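You operate a simulated robot arm through the tools that you are given. There is no shell and no other tool. Be economical: measure what you need, move in short steps, check, and stop when the job is done.

The job below is to be done with a simulated robot arm. You get a single attempt, and the scene is never put back.

Task
Rub the rust off the disc on the mat and grease a patch on it.
Fine: brown pad for the rust, green brush and the tin for the grease; put both back. Set down upright: brown pad, green brush. A coat counts when it lies all over at full strength: go over it till it gets no stronger. What is to be rubbed or washed off counts as gone when no trace of it is left.

It is judged by the outcome, as a careful person would: the job done as asked, and still so three seconds after it is handed in. It fails if anything else is knocked over, pushed out of place, dropped, spilled or broken.

Robot
A 7-joint arm with a two-finger parallel gripper, fixed in place. Base frame: the origin is at the foot of the arm, x ahead of it, y to its left, z up; the work surface is at about z = 620. Units: mm, rad, N and s.
With the tool pointing down near the work surface it reaches from about 120 to 640 mm from the base axis. Its first joint turns from -1.152 to 1.152 rad. Payload 2.4 kg.
The tool frame sits at the grasp point between the pads (the TCP): z along the fingers, y along the line on which they close. The tips reach 30 mm beyond it. Largest opening 94 mm; finger width 28, thickness 10; the body of the gripper, 50 by 96 mm, starts 55 mm behind the TCP.
Orientation is that of the tool frame in the base frame, as a unit quaternion [x, y, z, w]. With the fingers straight down and closing along the base's y, the tool's x points along the base's -x, its y along +y and its z along -z.

Tools
- The arm moves only by the tool move_arm. Its argument "increments" is a list of rows, each a list of 3 entries, a list of its own where there are three numbers: the shift along the tool's x, y, z in mm, then the turn, a rotation vector about the tool's x, y, z in rad, then the finger opening in mm, from 0 to 94. In form: [[[x, y, z], [rx, ry, rz], grip], ...]. A call has 1 to 8 rows; each row is the pose to reach, as a shift and turn from the pose commanded when the call began, along the tool's axes at that moment. A row lasts 0.2 s, in which the tool goes at most 50 mm and 0.15 rad; a call with a longer step from one row to the next is refused whole, and so is a gripper value outside its range. Where a pose cannot be reached the arm comes as near as it can. A force on the tool above 90 N (or 10 N above the force at the start of the call, whichever is more), or a blocked arm, ends the call early, and 0.2 s more pass. The fingers move at their own pace (about 153 mm/s each) and stop on an object; they squeeze with about 26 N. The grip force told is the motor's: it shows also when the fingers shut on nothing. Time passes only in rows, and 0.2 s behind the last, so rows that repeat a pose let the fingers close. The reply holds the time, the measured pose of the TCP, the force on the tool along the base axes, the opening and the grip force, in the units named above and with some noise, with the torque about the TCP (base axes, N m) and any sound that the robot's microphone picked up.
- Cameras (640 x 400 px; columns grow to the right, rows downward): "scene" is fixed at [5.9, 456.2, 1431]; the picture's right is [-0.89, -0.46, 0.00], its down [-0.30, 0.57, -0.77] and it looks along [0.35, -0.68, -0.64] (base axes); focal length 310 px, centre (320, 200). "wrist" rides on the gripper at [76, 14, -102] in the tool frame; the picture's right is [-0.18, 0.98, 0.00], its down [-0.75, -0.14, -0.64] and it looks along [-0.63, -0.12, 0.77] (tool axes); focal length 243 px, centre (320, 200). There is no depth. A picture from a camera that has moved, and an enlarged one, comes with that camera's place and axes in the base frame and with its lens. The place of the scene camera against the robot may be out by one fixed shift of up to 25 mm in any direction.
- camera(camera): a new picture of that camera. It takes no simulated time.
- zoom(camera, box): a new picture of the part [left, top, right, bottom] of that camera's present view, enlarged. It takes no simulated time.
- close_job(): hands the job in; it is judged then, once.

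Work in short steps. Places have to be worked out from the pictures, the camera data and where the tool is seen: move nearer, look again, correct. Check each grasp and each placing, and mend what went wrong. You have 120 turns and 68 pictures in all, those below and enlarged ones among them. Open the gripper and draw the arm clear of the work before you hand the job in, unless the task says otherwise; then end with one line.

The tools are called after ">>>" by a JSON object that holds its "method" and its "body". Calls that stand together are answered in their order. move_arm: Moves the arm, as the interface text tells. Its arguments: {"type":"object","properties":{"increments":{"type":"array","items":{"type":"array"}}},"required":["increments"]} The other tools are called the same way: camera (camera) takes a picture; zoom (camera, box) takes an enlarged picture of a part of a camera's view; close_job () hands the job in.

At the start:

```text
time_s: 0.0
tcp_pos: [330.6, -181.8, 1063.2]
tool_rot: [-0.001, 1.0, 0.0, 0.0]
contact_force: [0.5, 0.1, 0.2]
wrist_torque: [0.02, 0.02, 0.02]
opening: 93.9
finger_force: 0.0
```

scene: 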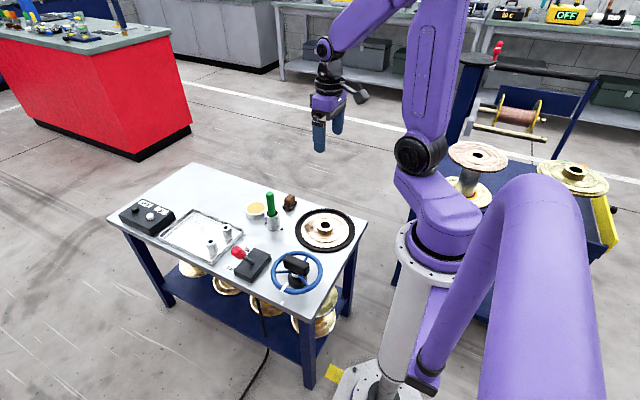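
wrist: 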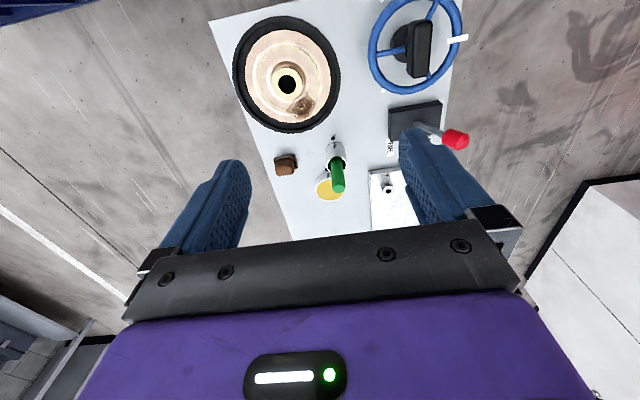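

The table holds the disc on a black mat, the brown pad, the green brush in a holder, the yellow tin, a wheel, a lever box and a tray. I'll enlarge both views to see details.

>>> {"method": "zoom", "body": {"camera": "scene", "box": [220, 170, 370, 300]}}

>>> {"method": "zoom", "body": {"camera": "wrist", "box": [210, 0, 470, 230]}}

```text
3.08 times, centred on (295, 235) of scene
camera zoom: at [5.9, 456.2, 1431.0], right [-0.89, -0.46, 0.0], down [-0.3, 0.57, -0.77], along [0.35, -0.68, -0.64], focal length 954 px, centre (397, 92)
```

zoom: 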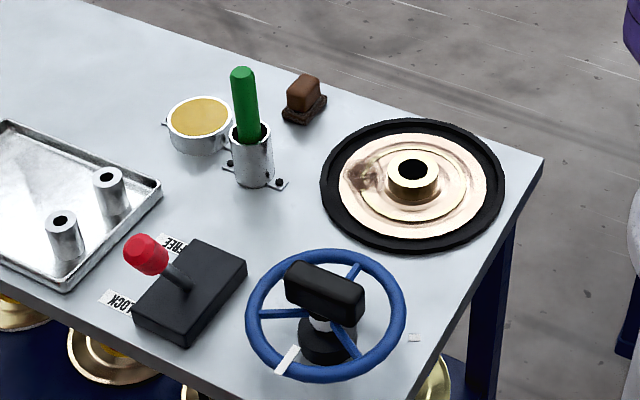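

```text
1.74 times, centred on (340, 115) of wrist
camera zoom: at [254.2, -166.8, 1165.9], right [0.18, 0.98, 0.0], down [0.75, -0.14, 0.64], along [0.63, -0.12, -0.77], focal length 422 px, centre (285, 348)
```

zoom: 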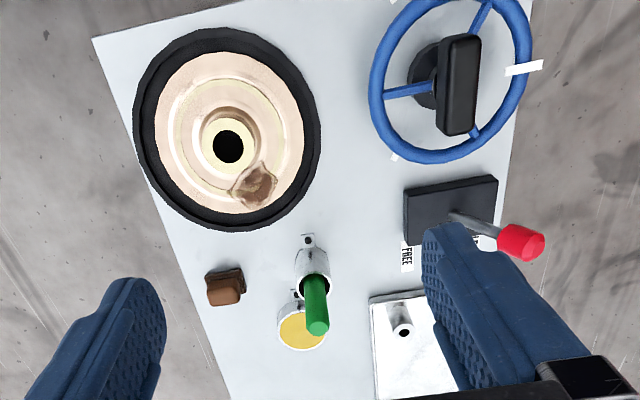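

I'm moving closer above the disc for a good view of the rust and any marked grease patch.

>>> {"method": "move_arm", "body": {"increments": [[[22, -12, 40], [0, 0, 0], 94], [[45, -24, 80], [0, 0, 0], 94], [[68, -36, 120], [0, 0, 0], 94], [[90, -48, 160], [0, 0, 0], 94], [[90, -48, 190], [0, 0, 0], 94]]}}

>>> {"method": "camera", "body": {"camera": "wrist"}}

```text
time_s: 1.2
tcp_pos: [239.7, -229.4, 872.7]
tool_rot: [-0.001, 1.0, 0.0, 0.0]
contact_force: [0.1, 0.6, 0.2]
wrist_torque: [0.0, 0.03, -0.03]
opening: 94.2
finger_force: 0.0
```

```text
63 pictures are left
camera wrist: at [164.2, -215.5, 974.9], right [0.18, 0.98, 0.0], down [0.75, -0.14, 0.64], along [0.63, -0.12, -0.77], focal length 243 px, centre (320, 200)
```

wrist: 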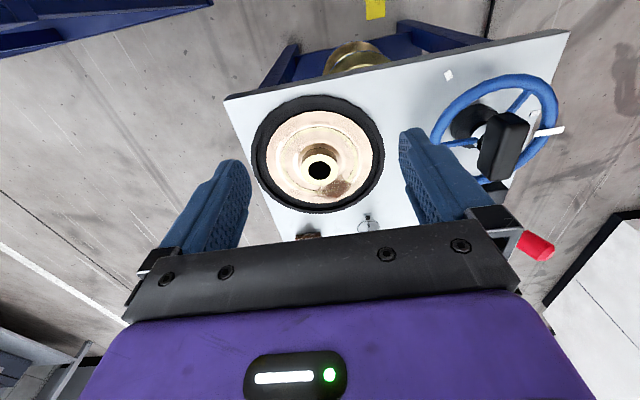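

>>> {"method": "zoom", "body": {"camera": "wrist", "box": [245, 85, 395, 220]}}

>>> {"method": "zoom", "body": {"camera": "scene", "box": [290, 200, 365, 260]}}

```text
2.96 times, centred on (320, 152) of wrist
camera zoom: at [164.2, -215.5, 974.9], right [0.18, 0.98, 0.0], down [0.75, -0.14, 0.64], along [0.63, -0.12, -0.77], focal length 719 px, centre (320, 341)
```

zoom: 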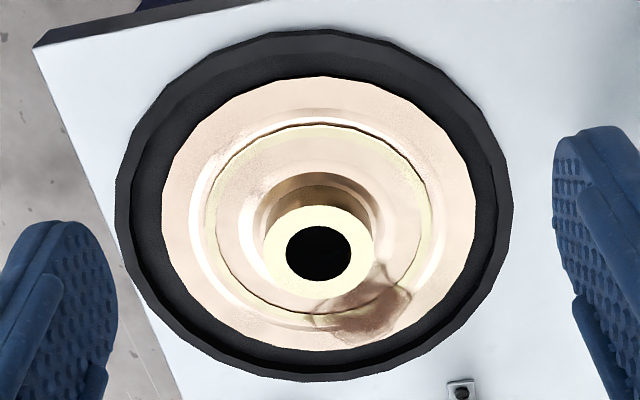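

```text
6.67 times, centred on (328, 230) of scene
camera zoom: at [5.8, 456.2, 1431.0], right [-0.89, -0.46, 0.0], down [-0.3, 0.57, -0.77], along [0.35, -0.68, -0.64], focal length 2068 px, centre (270, 0)
```

zoom: 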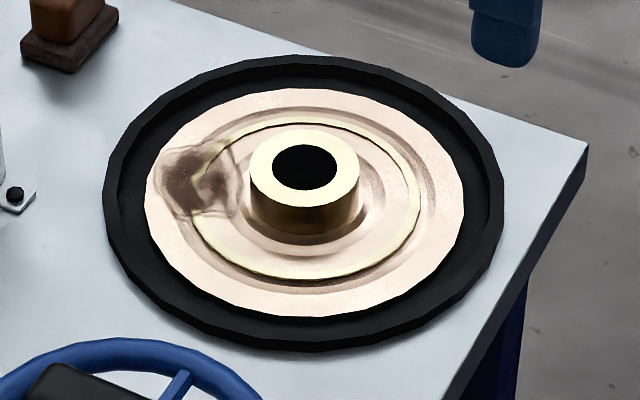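

The hub is at about (376,-257) and the rust at about (426,-238). Next I want a close view of the pad, brush and tin.

>>> {"method": "move_arm", "body": {"increments": [[[-40, -8, 10], [0, 0, 0], 94], [[-80, -16, 20], [0, 0, 0], 94], [[-120, -24, 40], [0, 0, 0], 94], [[-150, -30, 50], [0, 0, 0], 94]]}}

>>> {"method": "camera", "body": {"camera": "wrist"}}

```text
time_s: 2.2
tcp_pos: [391.8, -260.1, 822.3]
tool_rot: [0.0, 1.0, -0.001, 0.0]
contact_force: [-0.4, -0.3, -0.9]
wrist_torque: [-0.02, 0.0, 0.0]
opening: 94.0
finger_force: 0.2
```

```text
60 pictures are left
camera wrist: at [315.3, -244.3, 925.6], right [0.18, 0.98, 0.0], down [0.75, -0.14, 0.64], along [0.63, -0.12, -0.77], focal length 243 px, centre (320, 200)
```

wrist: 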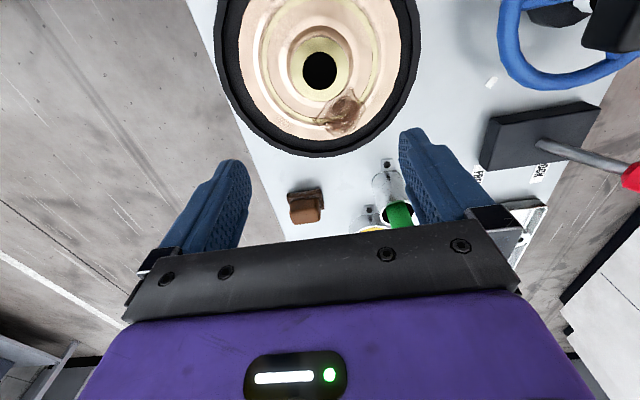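

>>> {"method": "zoom", "body": {"camera": "wrist", "box": [240, 60, 440, 240]}}

```text
2.22 times, centred on (340, 150) of wrist
camera zoom: at [315.3, -244.3, 925.6], right [0.18, 0.98, 0.0], down [0.75, -0.14, 0.64], along [0.63, -0.12, -0.77], focal length 539 px, centre (276, 311)
```

zoom: 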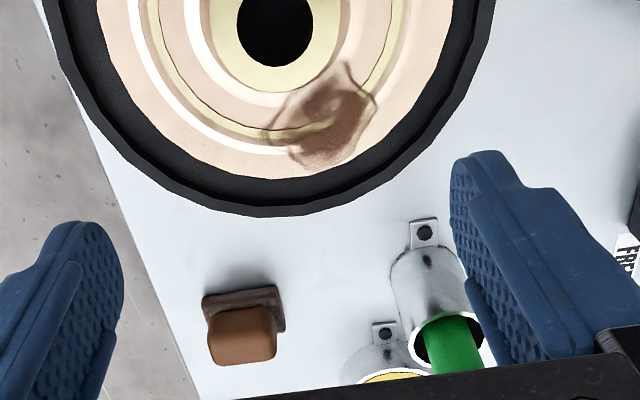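

The pad is about 50 mm wide in y, centred near (560,-313), aligned with the base axes. I'll move higher above it and look again.

>>> {"method": "move_arm", "body": {"increments": [[[-40, -13, 0], [0, 0, 0], 94], [[-80, -26, 0], [0, 0, 0], 94], [[-110, -39, 20], [0, 0, 0], 94], [[-130, -53, 40], [0, 0, 0], 94]]}}

>>> {"method": "camera", "body": {"camera": "wrist"}}

>>> {"method": "zoom", "body": {"camera": "scene", "box": [230, 160, 330, 240]}}

```text
time_s: 3.2
tcp_pos: [520.0, -313.7, 782.0]
tool_rot: [-0.001, 1.0, 0.0, 0.0]
contact_force: [-0.4, 0.3, -0.2]
wrist_torque: [0.02, 0.0, -0.02]
opening: 94.1
finger_force: 0.3
```

```text
58 pictures are left
camera wrist: at [444.8, -297.4, 886.6], right [0.18, 0.98, 0.0], down [0.75, -0.14, 0.64], along [0.63, -0.12, -0.77], focal length 243 px, centre (320, 200)
```

wrist: 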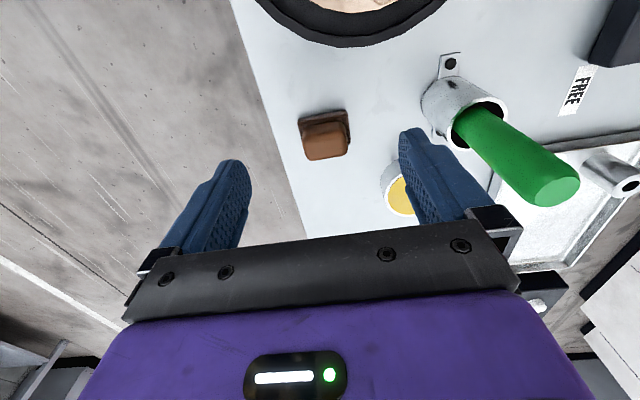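

```text
5.00 times, centred on (280, 200) of scene
camera zoom: at [5.8, 456.2, 1431.0], right [-0.89, -0.46, 0.0], down [-0.3, 0.57, -0.77], along [0.35, -0.68, -0.64], focal length 1551 px, centre (520, 200)
```

zoom: 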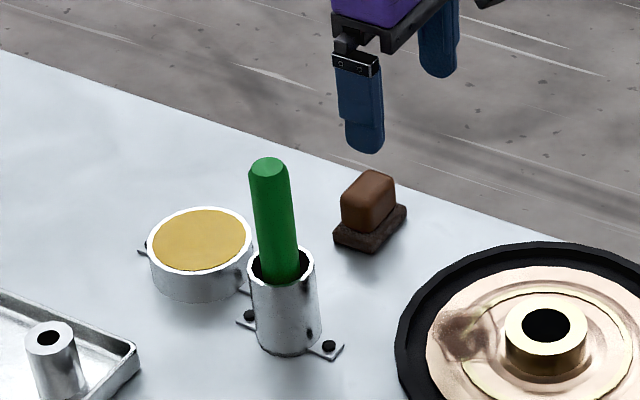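

>>> {"method": "zoom", "body": {"camera": "wrist", "box": [240, 40, 440, 240]}}

```text
2.00 times, centred on (340, 140) of wrist
camera zoom: at [444.8, -297.4, 886.6], right [0.18, 0.98, 0.0], down [0.75, -0.14, 0.64], along [0.63, -0.12, -0.77], focal length 485 px, centre (280, 320)
```

zoom: 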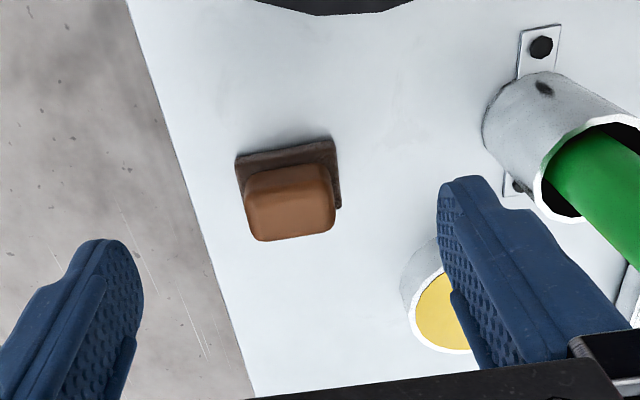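

Pad centre computed at (559,-314), handle top near z 660. I move above it and descend.

>>> {"method": "move_arm", "body": {"increments": [[[-20, 0, 20], [0, 0, 0], 94], [[-39, 0, 60], [0, 0, 0], 94], [[-39, 0, 85], [0, 0, 0], 94], [[-39, 0, 85], [0, 0, 0], 94]]}}

>>> {"method": "camera", "body": {"camera": "wrist"}}

```text
time_s: 4.2
tcp_pos: [558.7, -312.0, 696.3]
tool_rot: [0.0, 1.0, 0.0, 0.0]
contact_force: [-0.6, 0.3, 0.0]
wrist_torque: [0.01, 0.01, 0.0]
opening: 94.3
finger_force: 0.0
```

```text
55 pictures are left
camera wrist: at [483.1, -297.8, 800.0], right [0.18, 0.98, 0.0], down [0.75, -0.14, 0.64], along [0.63, -0.12, -0.77], focal length 243 px, centre (320, 200)
```

wrist: 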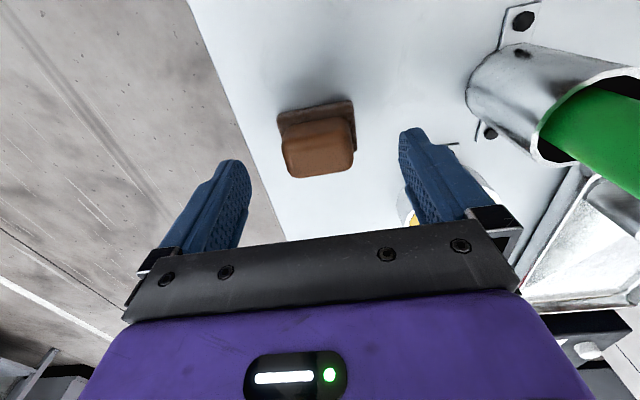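

Alignment holds: the pad is centred at about (558,-313). I descend 31 mm and close.

>>> {"method": "move_arm", "body": {"increments": [[[0, 0, 20], [0, 0, 0], 94], [[0, 0, 31], [0, 0, 0], 94], [[0, 0, 31], [0, 0, 0], 60], [[0, 0, 31], [0, 0, 0], 30], [[0, 0, 31], [0, 0, 0], 30], [[0, 0, 31], [0, 0, 0], 30]]}}

```text
time_s: 5.6
tcp_pos: [558.2, -315.1, 675.1]
tool_rot: [-0.001, 1.0, -0.005, 0.007]
contact_force: [5.8, -5.7, 36.0]
wrist_torque: [-0.05, -0.22, 0.01]
opening: 45.4
finger_force: 25.5
out of reach, approached as far as the arm can: row 2, 3, 4, 5, 6
```

The fingers hold a 45 mm width, but there's a 36 N upward force and z stopped at 675. I'll look before lifting.

>>> {"method": "zoom", "body": {"camera": "scene", "box": [250, 150, 330, 220]}}

>>> {"method": "camera", "body": {"camera": "wrist"}}

```text
5.71 times, centred on (290, 185) of scene
camera zoom: at [5.3, 456.5, 1430.9], right [-0.89, -0.46, 0.0], down [-0.3, 0.57, -0.77], along [0.35, -0.68, -0.64], focal length 1772 px, centre (491, 286)
```

zoom: 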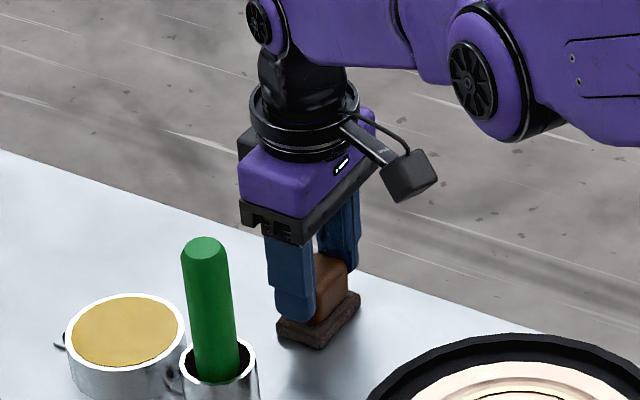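

```text
53 pictures are left
camera wrist: at [481.4, -296.7, 777.5], right [0.18, 0.98, -0.01], down [0.74, -0.14, 0.65], along [0.64, -0.12, -0.76], focal length 243 px, centre (320, 200)
```

wrist: 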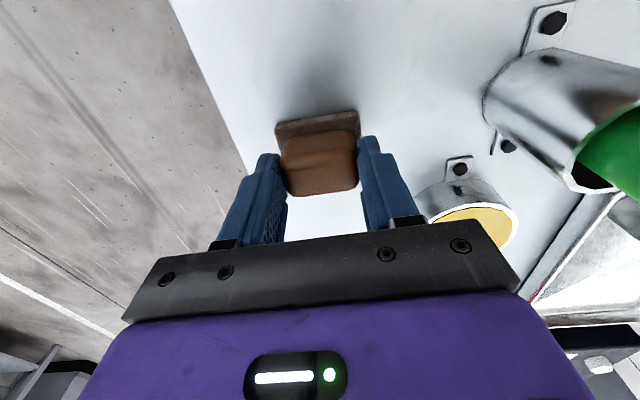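

The fingers are resting on the pad's base plate, the handle is well held, and the pad is upright. Now I lift.

>>> {"method": "move_arm", "body": {"increments": [[[5, 0, -20], [0, 0, 0], 30], [[15, 0, -60], [0, 0, 0], 30], [[50, 0, -90], [0, 0, 0], 30], [[50, 0, -90], [0, 0, 0], 30]]}}

>>> {"method": "camera", "body": {"camera": "wrist"}}

```text
time_s: 6.6
tcp_pos: [548.0, -329.5, 745.2]
tool_rot: [0.0, 1.0, 0.001, -0.001]
contact_force: [-0.1, 0.4, -1.1]
wrist_torque: [-0.02, 0.0, 0.0]
opening: 45.1
finger_force: 26.3
out of reach, approached as far as the arm can: row 2, 3, 4
```

```text
52 pictures are left
camera wrist: at [472.5, -314.1, 847.7], right [0.18, 0.98, 0.0], down [0.76, -0.14, 0.64], along [0.63, -0.12, -0.77], focal length 243 px, centre (320, 200)
```

wrist: 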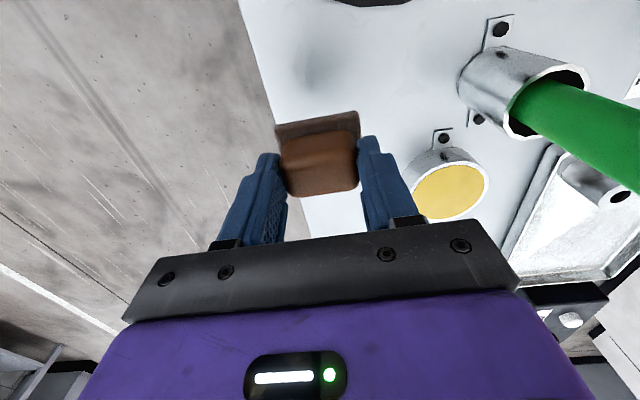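

The pad is held and lifted. I'm taking it at this height toward the rust, then looking.

>>> {"method": "move_arm", "body": {"increments": [[[30, 22, 0], [0, 0, 0], 30], [[60, 44, 0], [0, 0, 0], 30], [[90, 66, 0], [0, 0, 0], 30], [[100, 85, 0], [0, 0, 0], 30], [[100, 85, 0], [0, 0, 0], 30]]}}

>>> {"method": "camera", "body": {"camera": "wrist"}}

>>> {"method": "zoom", "body": {"camera": "scene", "box": [270, 170, 370, 260]}}

```text
time_s: 7.8
tcp_pos: [447.8, -243.5, 744.1]
tool_rot: [0.0, 1.0, -0.001, 0.0]
contact_force: [-0.1, 0.2, -0.3]
wrist_torque: [0.01, -0.01, -0.01]
opening: 45.3
finger_force: 25.9
out of reach, approached as far as the arm can: row 1
```

```text
51 pictures are left
camera wrist: at [372.2, -228.1, 847.3], right [0.18, 0.98, 0.0], down [0.75, -0.14, 0.64], along [0.63, -0.12, -0.77], focal length 243 px, centre (320, 200)
```

wrist: 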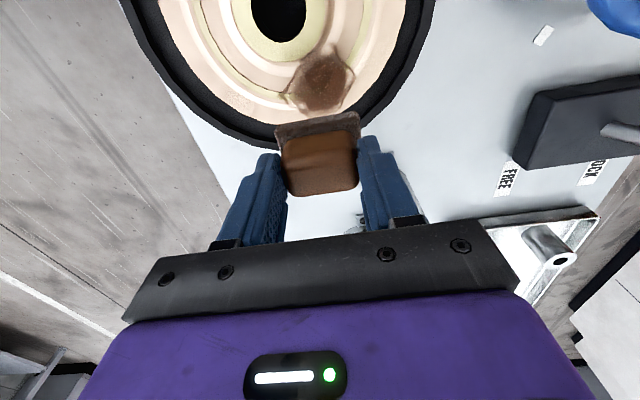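

```text
4.44 times, centred on (320, 215) of scene
camera zoom: at [5.8, 456.2, 1431.0], right [-0.89, -0.46, 0.0], down [-0.3, 0.57, -0.77], along [0.35, -0.68, -0.64], focal length 1378 px, centre (320, 133)
```

zoom: 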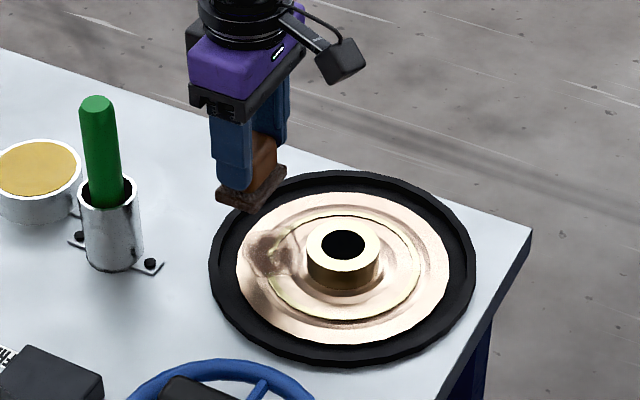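

Let me enlarge the rust to see its outline and any other marking.

>>> {"method": "zoom", "body": {"camera": "wrist", "box": [230, 0, 430, 150]}}

```text
2.67 times, centred on (330, 75) of wrist
camera zoom: at [372.2, -228.1, 847.3], right [0.18, 0.98, 0.0], down [0.75, -0.14, 0.64], along [0.63, -0.12, -0.77], focal length 647 px, centre (293, 533)
```

zoom: 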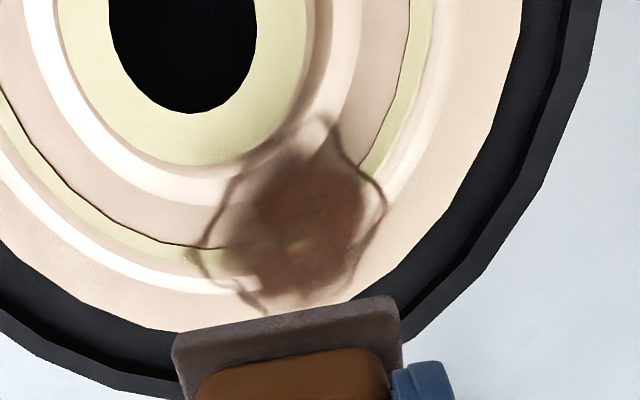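

The rust spans about x 398–458, y -267…-210, centre (427,-238). The pad (38 x 53) clears the hub if its centre stays at x ≥ 420, so I go over it and down to TCP z 705.

>>> {"method": "move_arm", "body": {"increments": [[[20, 5, 0], [0, 0, 0], 30], [[20, 5, 20], [0, 0, 0], 30], [[20, 5, 38], [0, 0, 0], 30], [[20, 5, 38], [0, 0, 0], 30]]}}

>>> {"method": "zoom", "body": {"camera": "scene", "box": [280, 190, 365, 255]}}

```text
time_s: 8.8
tcp_pos: [428.3, -239.3, 705.1]
tool_rot: [0.0, 1.0, 0.001, 0.0]
contact_force: [0.0, -0.6, -0.7]
wrist_torque: [-0.02, 0.01, -0.01]
opening: 45.5
finger_force: 25.9
```

```text
6.15 times, centred on (322, 222) of scene
camera zoom: at [5.9, 456.2, 1431.0], right [-0.89, -0.46, 0.0], down [-0.3, 0.57, -0.77], along [0.35, -0.68, -0.64], focal length 1908 px, centre (305, 62)
```

zoom: 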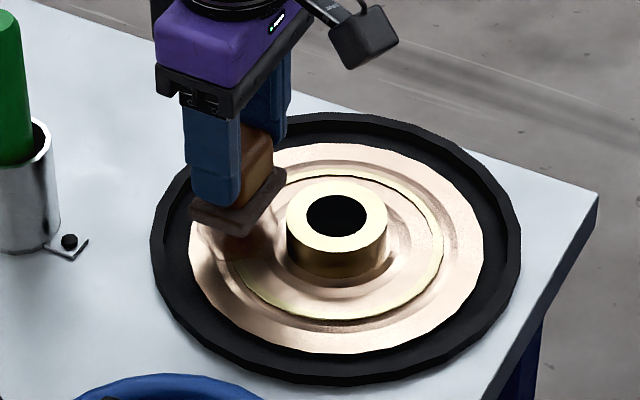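

The pad hangs just above the rust, clear of the hub. I lower it in small steps until it makes light contact.

>>> {"method": "move_arm", "body": {"increments": [[[0, 0, 5], [0, 0, 0], 30], [[0, 0, 8], [0, 0, 0], 30], [[0, 0, 11], [0, 0, 0], 30]]}}

```text
time_s: 9.6
tcp_pos: [426.3, -238.1, 695.3]
tool_rot: [0.001, 1.0, 0.001, 0.0]
contact_force: [-0.3, 0.3, -1.2]
wrist_torque: [0.01, -0.01, -0.03]
opening: 45.1
finger_force: 25.7
```

>>> {"method": "move_arm", "body": {"increments": [[[0, 0, 2], [0, 0, 0], 30], [[0, 0, 4], [0, 0, 0], 30], [[0, 0, 6], [0, 0, 0], 30]]}}

```text
time_s: 10.4
tcp_pos: [428.5, -240.0, 687.6]
tool_rot: [0.0, 1.0, 0.0, 0.0]
contact_force: [0.2, -0.2, -0.9]
wrist_torque: [0.05, -0.01, 0.0]
opening: 45.0
finger_force: 26.3
```

No contact at 688 yet; continuing down.

>>> {"method": "move_arm", "body": {"increments": [[[0, 0, 2], [0, 0, 0], 30], [[0, 0, 4], [0, 0, 0], 30]]}}

```text
time_s: 11.0
tcp_pos: [427.3, -238.7, 684.6]
tool_rot: [0.0, 1.0, 0.001, -0.001]
contact_force: [0.3, 0.1, -1.0]
wrist_torque: [0.02, 0.0, -0.03]
opening: 45.3
finger_force: 26.0
```

>>> {"method": "move_arm", "body": {"increments": [[[0, 0, 2], [0, 0, 0], 30], [[0, 0, 4], [0, 0, 0], 30]]}}

>>> {"method": "zoom", "body": {"camera": "scene", "box": [280, 190, 365, 255]}}

```text
time_s: 11.6
tcp_pos: [427.9, -239.6, 682.8]
tool_rot: [-0.002, 1.0, 0.0, 0.001]
contact_force: [-9.9, 2.4, 34.8]
wrist_torque: [0.19, -0.24, 0.04]
opening: 45.1
finger_force: 25.8
```

```text
6.15 times, centred on (322, 222) of scene
camera zoom: at [5.2, 456.5, 1430.9], right [-0.89, -0.46, 0.0], down [-0.3, 0.57, -0.77], along [0.35, -0.68, -0.64], focal length 1908 px, centre (305, 62)
```

zoom: 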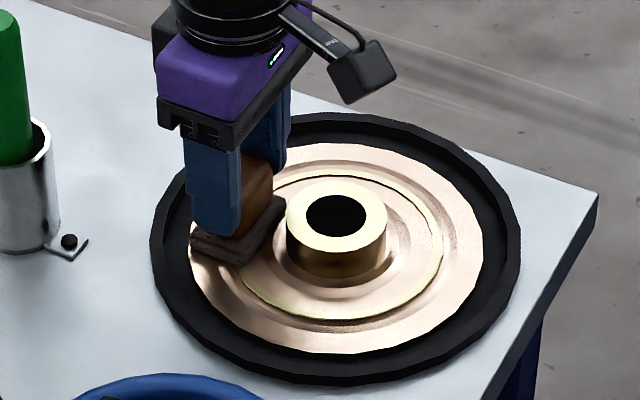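

Contact made, about 35 N. I ease up by 1 mm and rub with short strokes, keeping off the hub.

>>> {"method": "move_arm", "body": {"increments": [[[0, 8, -1], [0, 0, 0], 30], [[0, -8, -1], [0, 0, 0], 30], [[-7, 8, -1], [0, 0, 0], 30], [[-12, -8, -1], [0, 0, 0], 30], [[-12, 8, -1], [0, 0, 0], 30], [[5, 8, -1], [0, 0, 0], 30], [[5, -4, -1], [0, 0, 0], 30], [[0, 0, -1], [0, 0, 0], 30]]}}

```text
time_s: 13.4
tcp_pos: [426.2, -240.0, 681.4]
tool_rot: [0.002, 1.0, 0.001, -0.002]
contact_force: [-9.4, -3.9, 21.4]
wrist_torque: [-0.05, 0.06, 0.02]
opening: 45.5
finger_force: 26.0
```

Force is about 21 N now. I rub once more with a wider pattern, then lift to check the result.

>>> {"method": "move_arm", "body": {"increments": [[[6, 10, 0], [0, 0, 0], 30], [[-12, 10, 0], [0, 0, 0], 30], [[-14, -8, 0], [0, 0, 0], 30], [[4, -10, 0], [0, 0, 0], 30], [[4, 10, 0], [0, 0, 0], 30], [[-12, 0, 0], [0, 0, 0], 30], [[-30, 0, -30], [0, 0, 0], 30], [[-50, 0, -60], [0, 0, 0], 30]]}}

>>> {"method": "zoom", "body": {"camera": "scene", "box": [280, 190, 365, 255]}}

>>> {"method": "zoom", "body": {"camera": "wrist", "box": [200, 0, 420, 160]}}

```text
time_s: 15.2
tcp_pos: [478.0, -240.0, 740.8]
tool_rot: [0.0, 1.0, 0.0, 0.0]
contact_force: [-1.0, -0.6, -1.2]
wrist_torque: [-0.03, 0.0, -0.01]
opening: 45.2
finger_force: 25.7
```

```text
6.15 times, centred on (322, 222) of scene
camera zoom: at [5.9, 456.2, 1431.0], right [-0.89, -0.46, 0.0], down [-0.3, 0.57, -0.77], along [0.35, -0.68, -0.64], focal length 1908 px, centre (305, 62)
```

zoom: 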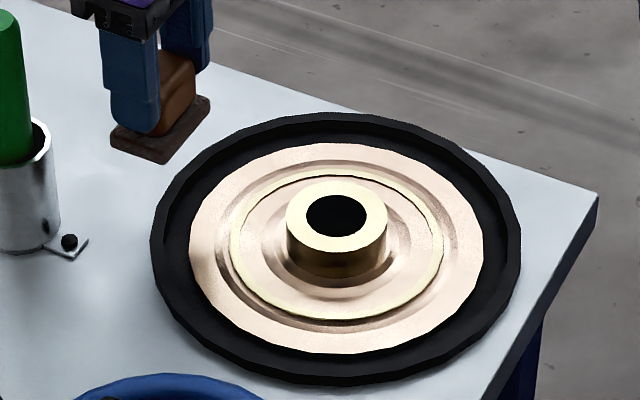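

```text
2.50 times, centred on (310, 80) of wrist
camera zoom: at [402.4, -223.0, 844.8], right [0.18, 0.98, 0.0], down [0.75, -0.14, 0.64], along [0.63, -0.12, -0.77], focal length 606 px, centre (345, 500)
```

zoom: 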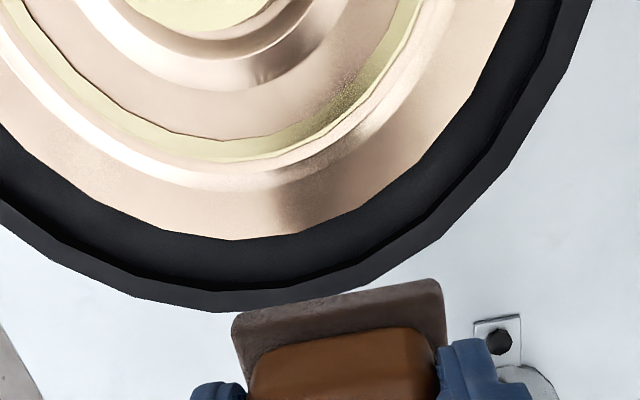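

Nearly all the rust is gone; there may be a small dark spot near the hub fillet, or it's a reflection. I look from a different place.

>>> {"method": "move_arm", "body": {"increments": [[[50, -20, -10], [0, 0, 0], 30], [[90, -40, -30], [0, 0, 0], 30]]}}

>>> {"method": "zoom", "body": {"camera": "wrist", "box": [240, 0, 440, 150]}}

>>> {"method": "zoom", "body": {"camera": "scene", "box": [298, 208, 343, 243]}}

```text
refused: row 1 steps farther than a row can; nothing moved
```

```text
2.67 times, centred on (340, 75) of wrist
camera zoom: at [402.4, -223.0, 844.8], right [0.18, 0.98, 0.0], down [0.75, -0.14, 0.64], along [0.63, -0.12, -0.77], focal length 647 px, centre (267, 533)
```

zoom: 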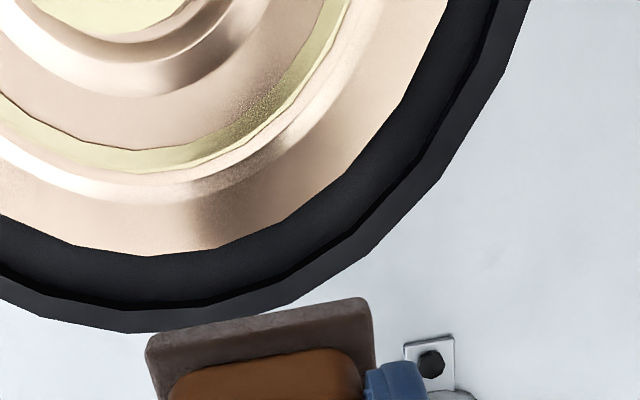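

```text
11.43 times, centred on (320, 226) of scene
camera zoom: at [5.9, 456.2, 1431.0], right [-0.89, -0.46, 0.0], down [-0.3, 0.57, -0.77], along [0.35, -0.68, -0.64], focal length 3544 px, centre (314, -91)
```

zoom: 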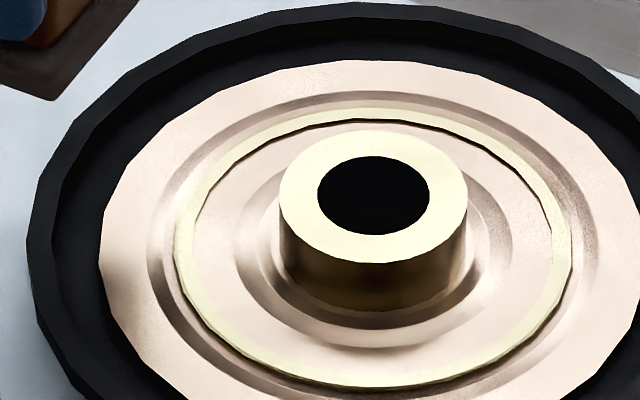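

The scene view looks clean. I reposition for a wrist check right over the former rust.

>>> {"method": "move_arm", "body": {"increments": [[[35, -10, -15], [0, 0, 0], 30], [[70, -20, -30], [0, 0, 0], 30], [[100, -30, -40], [0, 0, 0], 30]]}}

>>> {"method": "zoom", "body": {"camera": "wrist", "box": [240, 30, 420, 165]}}

```text
time_s: 16.0
tcp_pos: [378.5, -269.3, 781.4]
tool_rot: [0.0, 1.0, 0.0, 0.0]
contact_force: [-1.0, -0.2, -0.5]
wrist_torque: [0.0, 0.02, 0.02]
opening: 45.2
finger_force: 26.4
```

```text
2.96 times, centred on (330, 98) of wrist
camera zoom: at [302.6, -253.2, 885.4], right [0.18, 0.98, 0.0], down [0.75, -0.14, 0.64], along [0.63, -0.12, -0.77], focal length 719 px, centre (290, 504)
```

zoom: 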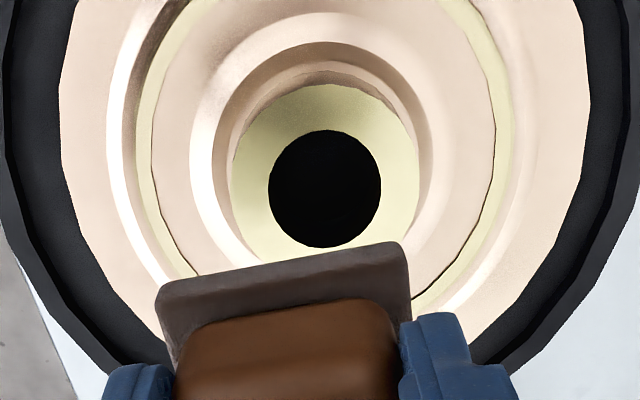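

The pad hides the spot; I shift it to the side (toward the pad's home) and look again.

>>> {"method": "move_arm", "body": {"increments": [[[-35, -12, 5], [0, 0, 0], 30], [[-70, -25, 15], [0, 0, 0], 30]]}}

>>> {"method": "zoom", "body": {"camera": "wrist", "box": [280, 0, 460, 140]}}

```text
time_s: 16.6
tcp_pos: [447.8, -294.0, 765.4]
tool_rot: [-0.001, 1.0, 0.0, 0.0]
contact_force: [0.3, 0.5, -1.2]
wrist_torque: [0.0, -0.01, 0.05]
opening: 45.4
finger_force: 26.3
```

```text
2.86 times, centred on (370, 70) of wrist
camera zoom: at [372.2, -277.9, 869.7], right [0.18, 0.98, 0.0], down [0.75, -0.14, 0.64], along [0.63, -0.12, -0.77], focal length 693 px, centre (177, 571)
```

zoom: 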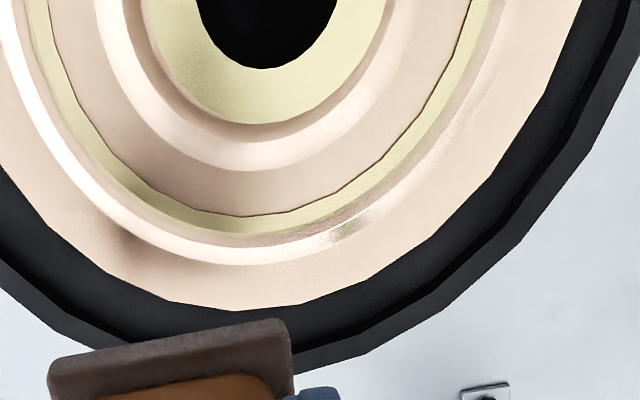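

The disc is clean; only reflections remain. Now I carry the pad back to its original place at (558,-313).

>>> {"method": "move_arm", "body": {"increments": [[[-40, -7, 0], [0, 0, 0], 30], [[-80, -14, 20], [0, 0, 0], 30], [[-110, -19, 50], [0, 0, 0], 30], [[-110, -19, 75], [0, 0, 0], 30], [[-110, -19, 85], [0, 0, 0], 30], [[-110, -19, 85], [0, 0, 0], 30]]}}

>>> {"method": "camera", "body": {"camera": "wrist"}}

```text
time_s: 18.0
tcp_pos: [557.2, -313.0, 681.6]
tool_rot: [0.0, 1.0, 0.0, 0.0]
contact_force: [-0.3, 0.2, -1.2]
wrist_torque: [0.02, 0.04, 0.0]
opening: 45.2
finger_force: 25.9
```

```text
40 pictures are left
camera wrist: at [482.2, -297.6, 785.3], right [0.18, 0.98, 0.0], down [0.75, -0.14, 0.64], along [0.63, -0.12, -0.77], focal length 243 px, centre (320, 200)
```

wrist: 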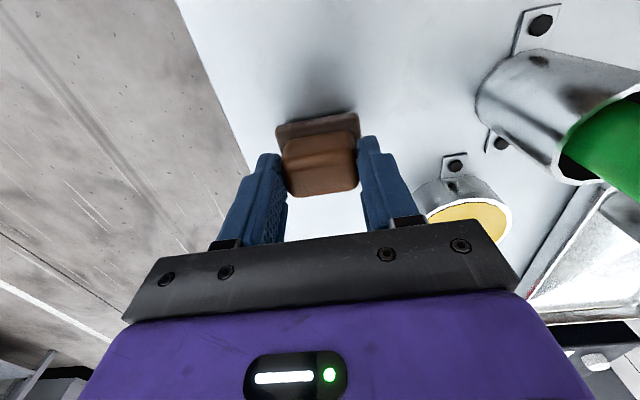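

The pad is directly above its place. I lower in small steps to contact.

>>> {"method": "move_arm", "body": {"increments": [[[0, 0, 2], [0, 0, 0], 30], [[0, 0, 4], [0, 0, 0], 30], [[0, 0, 6], [0, 0, 0], 30]]}}

```text
time_s: 18.8
tcp_pos: [558.3, -312.7, 676.9]
tool_rot: [0.0, 1.0, 0.001, 0.002]
contact_force: [-5.3, 3.7, 11.9]
wrist_torque: [0.2, -0.05, 0.08]
opening: 45.3
finger_force: 25.9
```

Contact felt (12 N). Opening the fingers and then rising.

>>> {"method": "move_arm", "body": {"increments": [[[0, 0, 0], [0, 0, 0], 60], [[0, 0, 0], [0, 0, 0], 75], [[0, 0, 0], [0, 0, 0], 75], [[0, 0, -30], [0, 0, 0], 75], [[10, 0, -70], [0, 0, 0], 75], [[40, 0, -110], [0, 0, 0], 75]]}}

>>> {"method": "camera", "body": {"camera": "wrist"}}

>>> {"method": "zoom", "body": {"camera": "scene", "box": [230, 160, 330, 240]}}

```text
time_s: 20.2
tcp_pos: [516.8, -313.6, 785.7]
tool_rot: [0.0, 1.0, -0.001, 0.001]
contact_force: [-0.8, -0.6, 0.8]
wrist_torque: [-0.01, -0.02, 0.04]
opening: 75.3
finger_force: 0.1
```

```text
39 pictures are left
camera wrist: at [442.3, -297.3, 889.0], right [0.18, 0.98, 0.0], down [0.75, -0.14, 0.64], along [0.63, -0.12, -0.77], focal length 243 px, centre (320, 200)
```

wrist: 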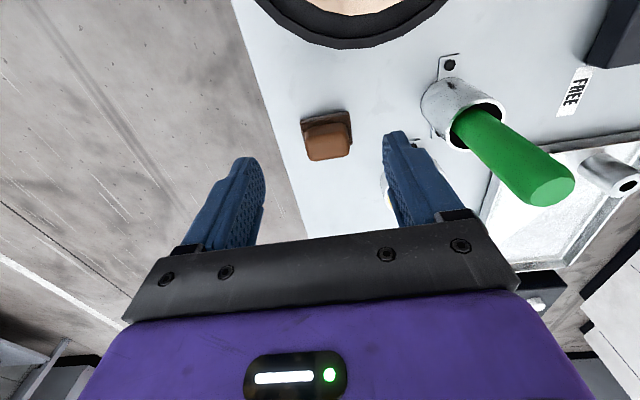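

```text
5.00 times, centred on (280, 200) of scene
camera zoom: at [5.8, 456.2, 1431.0], right [-0.89, -0.46, 0.0], down [-0.3, 0.57, -0.77], along [0.35, -0.68, -0.64], focal length 1551 px, centre (520, 200)
```

zoom: 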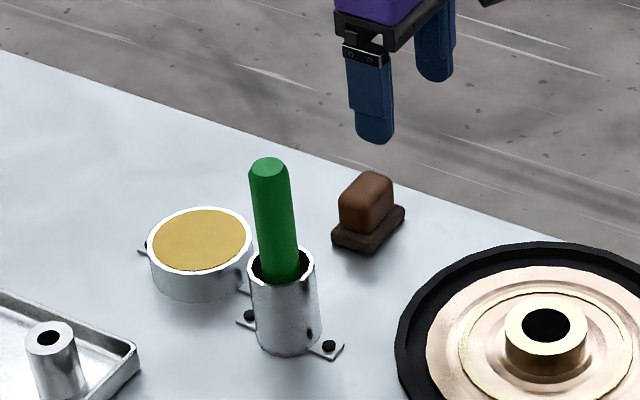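

The pad is back in place, upright. Triangulating, the brush handle is vertical at (548,-186) with its top at z≈780 and the cup mouth at ≈689. I rise, go above it and check.

>>> {"method": "move_arm", "body": {"increments": [[[0, 10, -40], [0, 0, 0], 75], [[-5, 40, -75], [0, 0, 0], 75], [[-15, 80, -75], [0, 0, 0], 75], [[-31, 118, -75], [0, 0, 0], 75], [[-31, 128, -75], [0, 0, 0], 75]]}}

>>> {"method": "camera", "body": {"camera": "wrist"}}

```text
time_s: 21.4
tcp_pos: [549.1, -184.5, 860.5]
tool_rot: [0.0, 1.0, 0.0, 0.0]
contact_force: [-0.8, 0.1, 0.2]
wrist_torque: [0.02, 0.01, 0.01]
opening: 75.2
finger_force: 0.0
```

```text
37 pictures are left
camera wrist: at [473.6, -169.1, 963.9], right [0.18, 0.98, 0.0], down [0.75, -0.14, 0.64], along [0.63, -0.12, -0.77], focal length 243 px, centre (320, 200)
```

wrist: 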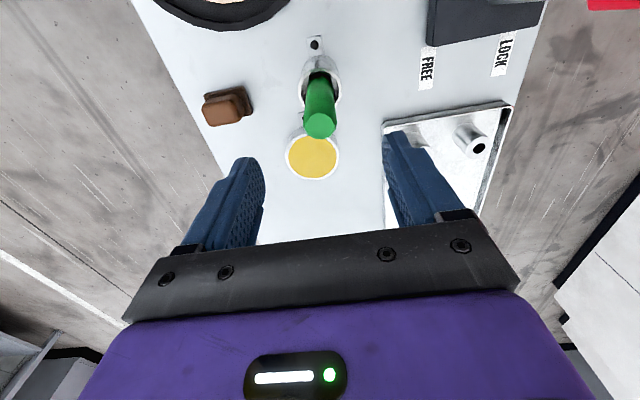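

Brush confirmed at (549,-184); tin centre at about (644,-212). Descending around the handle to TCP z 735 and closing.

>>> {"method": "move_arm", "body": {"increments": [[[0, 0, 40], [0, 0, 0], 75], [[0, 0, 80], [0, 0, 0], 75], [[0, 0, 110], [0, 0, 0], 75], [[0, 0, 125], [0, 0, 0], 75], [[0, 0, 125], [0, 0, 0], 45], [[0, 0, 125], [0, 0, 0], 10], [[0, 0, 125], [0, 0, 0], 10], [[0, 0, 125], [0, 0, 0], 10]]}}

>>> {"method": "camera", "body": {"camera": "wrist"}}

>>> {"method": "zoom", "body": {"camera": "scene", "box": [220, 150, 330, 240]}}

```text
time_s: 23.2
tcp_pos: [548.5, -185.8, 735.2]
tool_rot: [-0.001, 1.0, 0.0, 0.0]
contact_force: [0.4, -0.6, 1.2]
wrist_torque: [0.03, 0.02, 0.01]
opening: 27.2
finger_force: 26.4
```

```text
36 pictures are left
camera wrist: at [473.2, -170.1, 839.0], right [0.18, 0.98, 0.0], down [0.75, -0.14, 0.64], along [0.63, -0.12, -0.77], focal length 243 px, centre (320, 200)
```

wrist: 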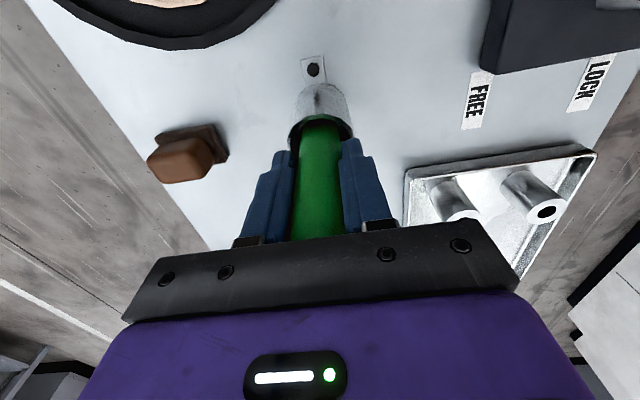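

```text
4.44 times, centred on (275, 195) of scene
camera zoom: at [5.9, 456.2, 1431.0], right [-0.89, -0.46, 0.0], down [-0.3, 0.57, -0.77], along [0.35, -0.68, -0.64], focal length 1378 px, centre (520, 222)
```

zoom: 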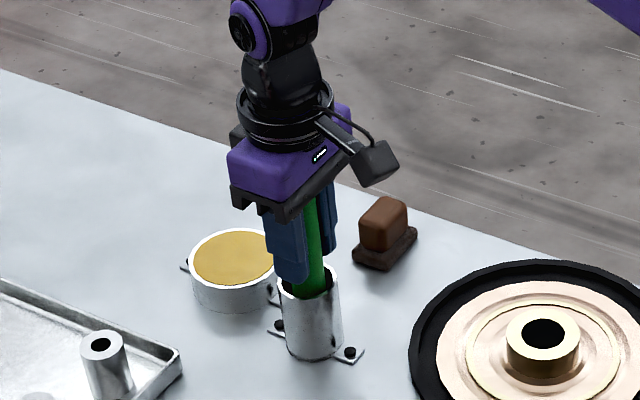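

The handle is held (27 mm). I lift straight up 115 mm to clear the cup.

>>> {"method": "move_arm", "body": {"increments": [[[0, 0, -30], [0, 0, 0], 10], [[0, 0, -60], [0, 0, 0], 10], [[0, 0, -90], [0, 0, 0], 10], [[0, 0, -115], [0, 0, 0], 10], [[0, 0, -115], [0, 0, 0], 10]]}}

>>> {"method": "camera", "body": {"camera": "wrist"}}

>>> {"method": "zoom", "body": {"camera": "scene", "box": [220, 120, 340, 240]}}

```text
time_s: 24.4
tcp_pos: [548.2, -185.9, 850.2]
tool_rot: [0.0, 1.0, 0.0, 0.0]
contact_force: [0.3, 1.0, -1.0]
wrist_torque: [0.01, -0.01, 0.01]
opening: 27.0
finger_force: 26.1
```

```text
34 pictures are left
camera wrist: at [473.2, -169.7, 954.1], right [0.18, 0.98, 0.0], down [0.75, -0.14, 0.64], along [0.63, -0.12, -0.77], focal length 243 px, centre (320, 200)
```

wrist: 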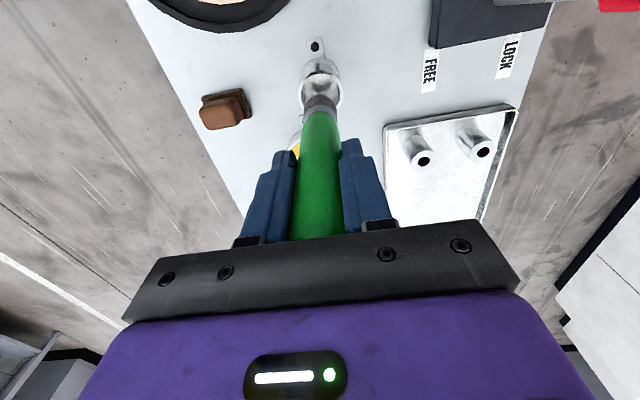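

```text
3.33 times, centred on (280, 180) of scene
camera zoom: at [5.9, 456.2, 1431.0], right [-0.89, -0.46, 0.0], down [-0.3, 0.57, -0.77], along [0.35, -0.68, -0.64], focal length 1034 px, centre (453, 267)
```

zoom: 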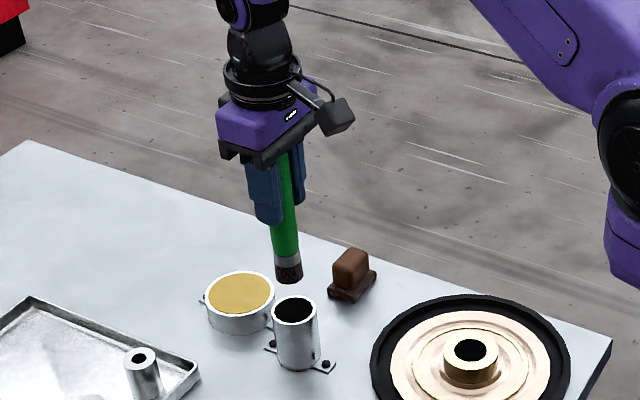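

The brush is out, its bristle tip about 111 mm below the TCP. The tin lies slightly beyond vertical reach, so I tilt the tool outward by 0.3 rad while moving over it.

>>> {"method": "move_arm", "body": {"increments": [[[-15, -3, 0], [0.03, -0.095, 0], 10], [[-30, -7, 10], [0.062, -0.19, 0], 10], [[-45, -10, 25], [0.094, -0.285, 0], 10], [[-55, -13, 44], [0.094, -0.285, 0], 10], [[-55, -13, 44], [0.094, -0.285, 0], 10]]}}

>>> {"method": "zoom", "body": {"camera": "scene", "box": [220, 140, 320, 240]}}

>>> {"method": "camera", "body": {"camera": "wrist"}}

```text
time_s: 25.6
tcp_pos: [605.0, -198.2, 805.6]
tool_rot: [0.0, 0.989, -0.048, 0.143]
contact_force: [-0.3, 0.2, -0.3]
wrist_torque: [0.03, 0.01, 0.0]
opening: 27.0
finger_force: 26.3
```

```text
4.00 times, centred on (270, 190) of scene
camera zoom: at [5.9, 456.2, 1431.0], right [-0.89, -0.46, 0.0], down [-0.3, 0.57, -0.77], along [0.35, -0.68, -0.64], focal length 1240 px, centre (520, 240)
```

zoom: 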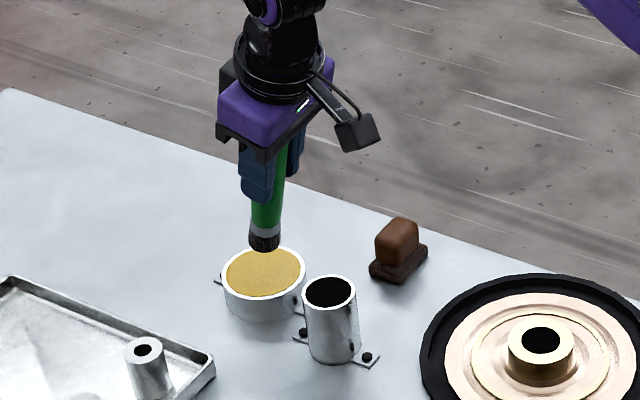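

```text
31 pictures are left
camera wrist: at [503.3, -174.7, 882.4], right [0.19, 0.98, -0.04], down [0.54, -0.07, 0.84], along [0.82, -0.18, -0.54], focal length 243 px, centre (320, 200)
```

wrist: 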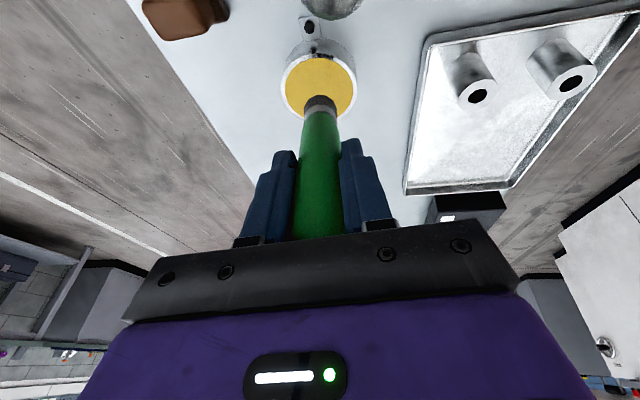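

The tip is at about (636,-208,700), tin centre ≈ (641,-211). I go straight down (in tilted tool axes) to just under the grease surface.

>>> {"method": "move_arm", "body": {"increments": [[[5.6, 1.85, 19.1], [0, 0, 0], 10], [[9.8, 3.2, 33.4], [0, 0, 0], 10], [[11.8, 3.9, 40.1], [0, 0, 0], 10]]}}

>>> {"method": "zoom", "body": {"camera": "scene", "box": [240, 180, 310, 230]}}

```text
time_s: 26.4
tcp_pos: [603.8, -199.6, 763.7]
tool_rot: [0.0, 0.989, -0.047, 0.143]
contact_force: [0.1, 0.1, 0.0]
wrist_torque: [-0.01, 0.04, 0.0]
opening: 26.9
finger_force: 26.2
```

```text
8.00 times, centred on (275, 205) of scene
camera zoom: at [5.9, 456.2, 1431.0], right [-0.89, -0.46, 0.0], down [-0.3, 0.57, -0.77], along [0.35, -0.68, -0.64], focal length 2481 px, centre (680, 160)
```

zoom: 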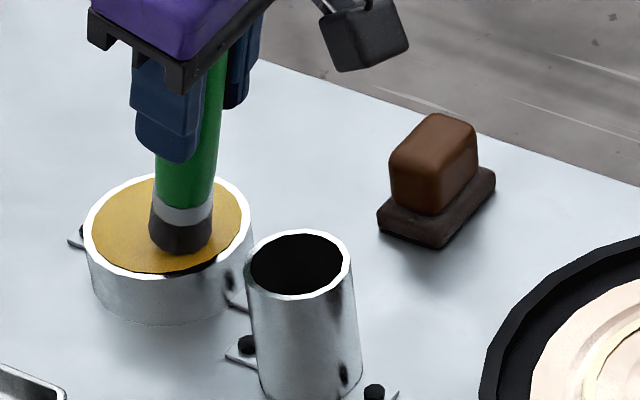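

The tip is just about at the grease surface. I push a few mm deeper and dwell with a slight stir.

>>> {"method": "move_arm", "body": {"increments": [[[0.8, 0.3, 2.9], [0, 0, 0], 10], [[1.7, 0.55, 5.7], [0, 0, 0], 10], [[1.7, 3.5, 5.7], [0, 0, 0], 10], [[1.7, -2.5, 5.7], [0, 0, 0], 10], [[1.7, 0.55, 5.7], [0, 0, 0], 10]]}}

>>> {"method": "zoom", "body": {"camera": "scene", "box": [240, 180, 310, 230]}}

```text
time_s: 27.6
tcp_pos: [604.3, -198.7, 758.7]
tool_rot: [0.0, 0.989, -0.047, 0.144]
contact_force: [2.3, -3.3, 16.9]
wrist_torque: [-0.47, -0.56, -0.05]
opening: 26.8
finger_force: 25.7
```

```text
8.00 times, centred on (275, 205) of scene
camera zoom: at [5.6, 456.3, 1431.0], right [-0.89, -0.46, 0.0], down [-0.3, 0.57, -0.77], along [0.35, -0.68, -0.64], focal length 2481 px, centre (680, 160)
```

zoom: 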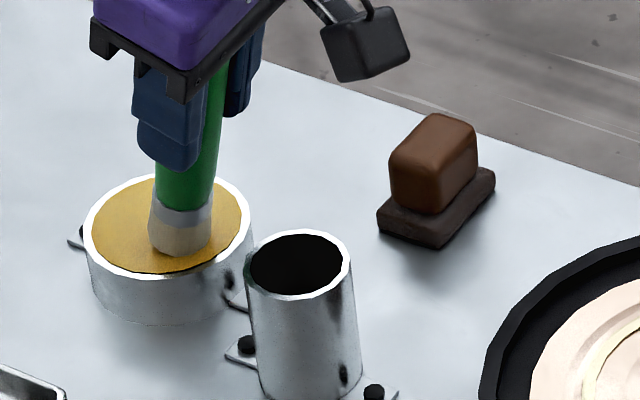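

The bristles are now loaded (pale coat). I lift straight up, then undo the tilt.

>>> {"method": "move_arm", "body": {"increments": [[[-5.6, -1.9, -19.1], [0, 0, 0], 10], [[-14, -4.6, -47.8], [0, 0, 0], 10], [[-22.5, -7.4, -76.4], [0, 0, 0], 10], [[-22.5, -7.4, -76.4], [0, 0, 0], 10]]}}

```text
time_s: 28.6
tcp_pos: [602.9, -197.2, 838.7]
tool_rot: [0.0, 0.989, -0.046, 0.141]
contact_force: [1.0, 0.6, -1.2]
wrist_torque: [0.0, 0.03, 0.01]
opening: 27.1
finger_force: 26.2
```

Clear of the tin. Un-tilting now.

>>> {"method": "move_arm", "body": {"increments": [[[0, 0, 0], [-0.045, 0.135, 0], 10], [[0, 0, 0], [-0.094, 0.282, 0], 10], [[0, 0, 0], [-0.094, 0.285, 0], 10]]}}

>>> {"method": "zoom", "body": {"camera": "scene", "box": [210, 110, 310, 230]}}

```text
refused: row 2 steps farther than a row can; nothing moved
```

```text
3.33 times, centred on (260, 170) of scene
camera zoom: at [5.9, 456.2, 1431.0], right [-0.89, -0.46, 0.0], down [-0.3, 0.57, -0.77], along [0.35, -0.68, -0.64], focal length 1034 px, centre (520, 300)
```

zoom: 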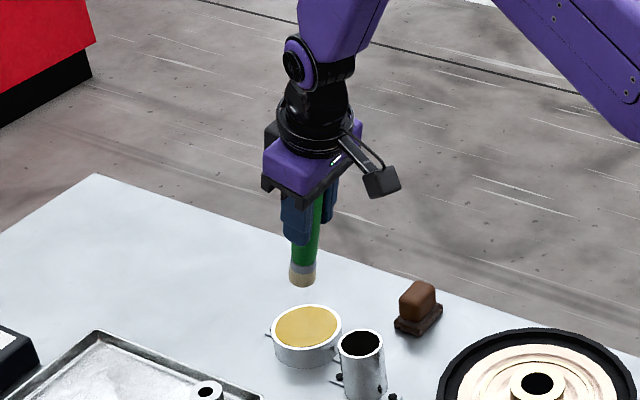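

>>> {"method": "move_arm", "body": {"increments": [[[0, 0, 0], [-0.031, 0.095, 0], 10], [[0, 0, 0], [-0.062, 0.19, 0], 10], [[0, 0, 0], [-0.094, 0.285, 0], 10], [[0, 0, 0], [-0.094, 0.285, 0], 10]]}}

```text
time_s: 29.6
tcp_pos: [602.6, -197.9, 838.0]
tool_rot: [0.0, 1.0, 0.0, -0.001]
contact_force: [-0.7, 0.5, -0.9]
wrist_torque: [-0.04, -0.03, 0.0]
opening: 27.2
finger_force: 26.1
```

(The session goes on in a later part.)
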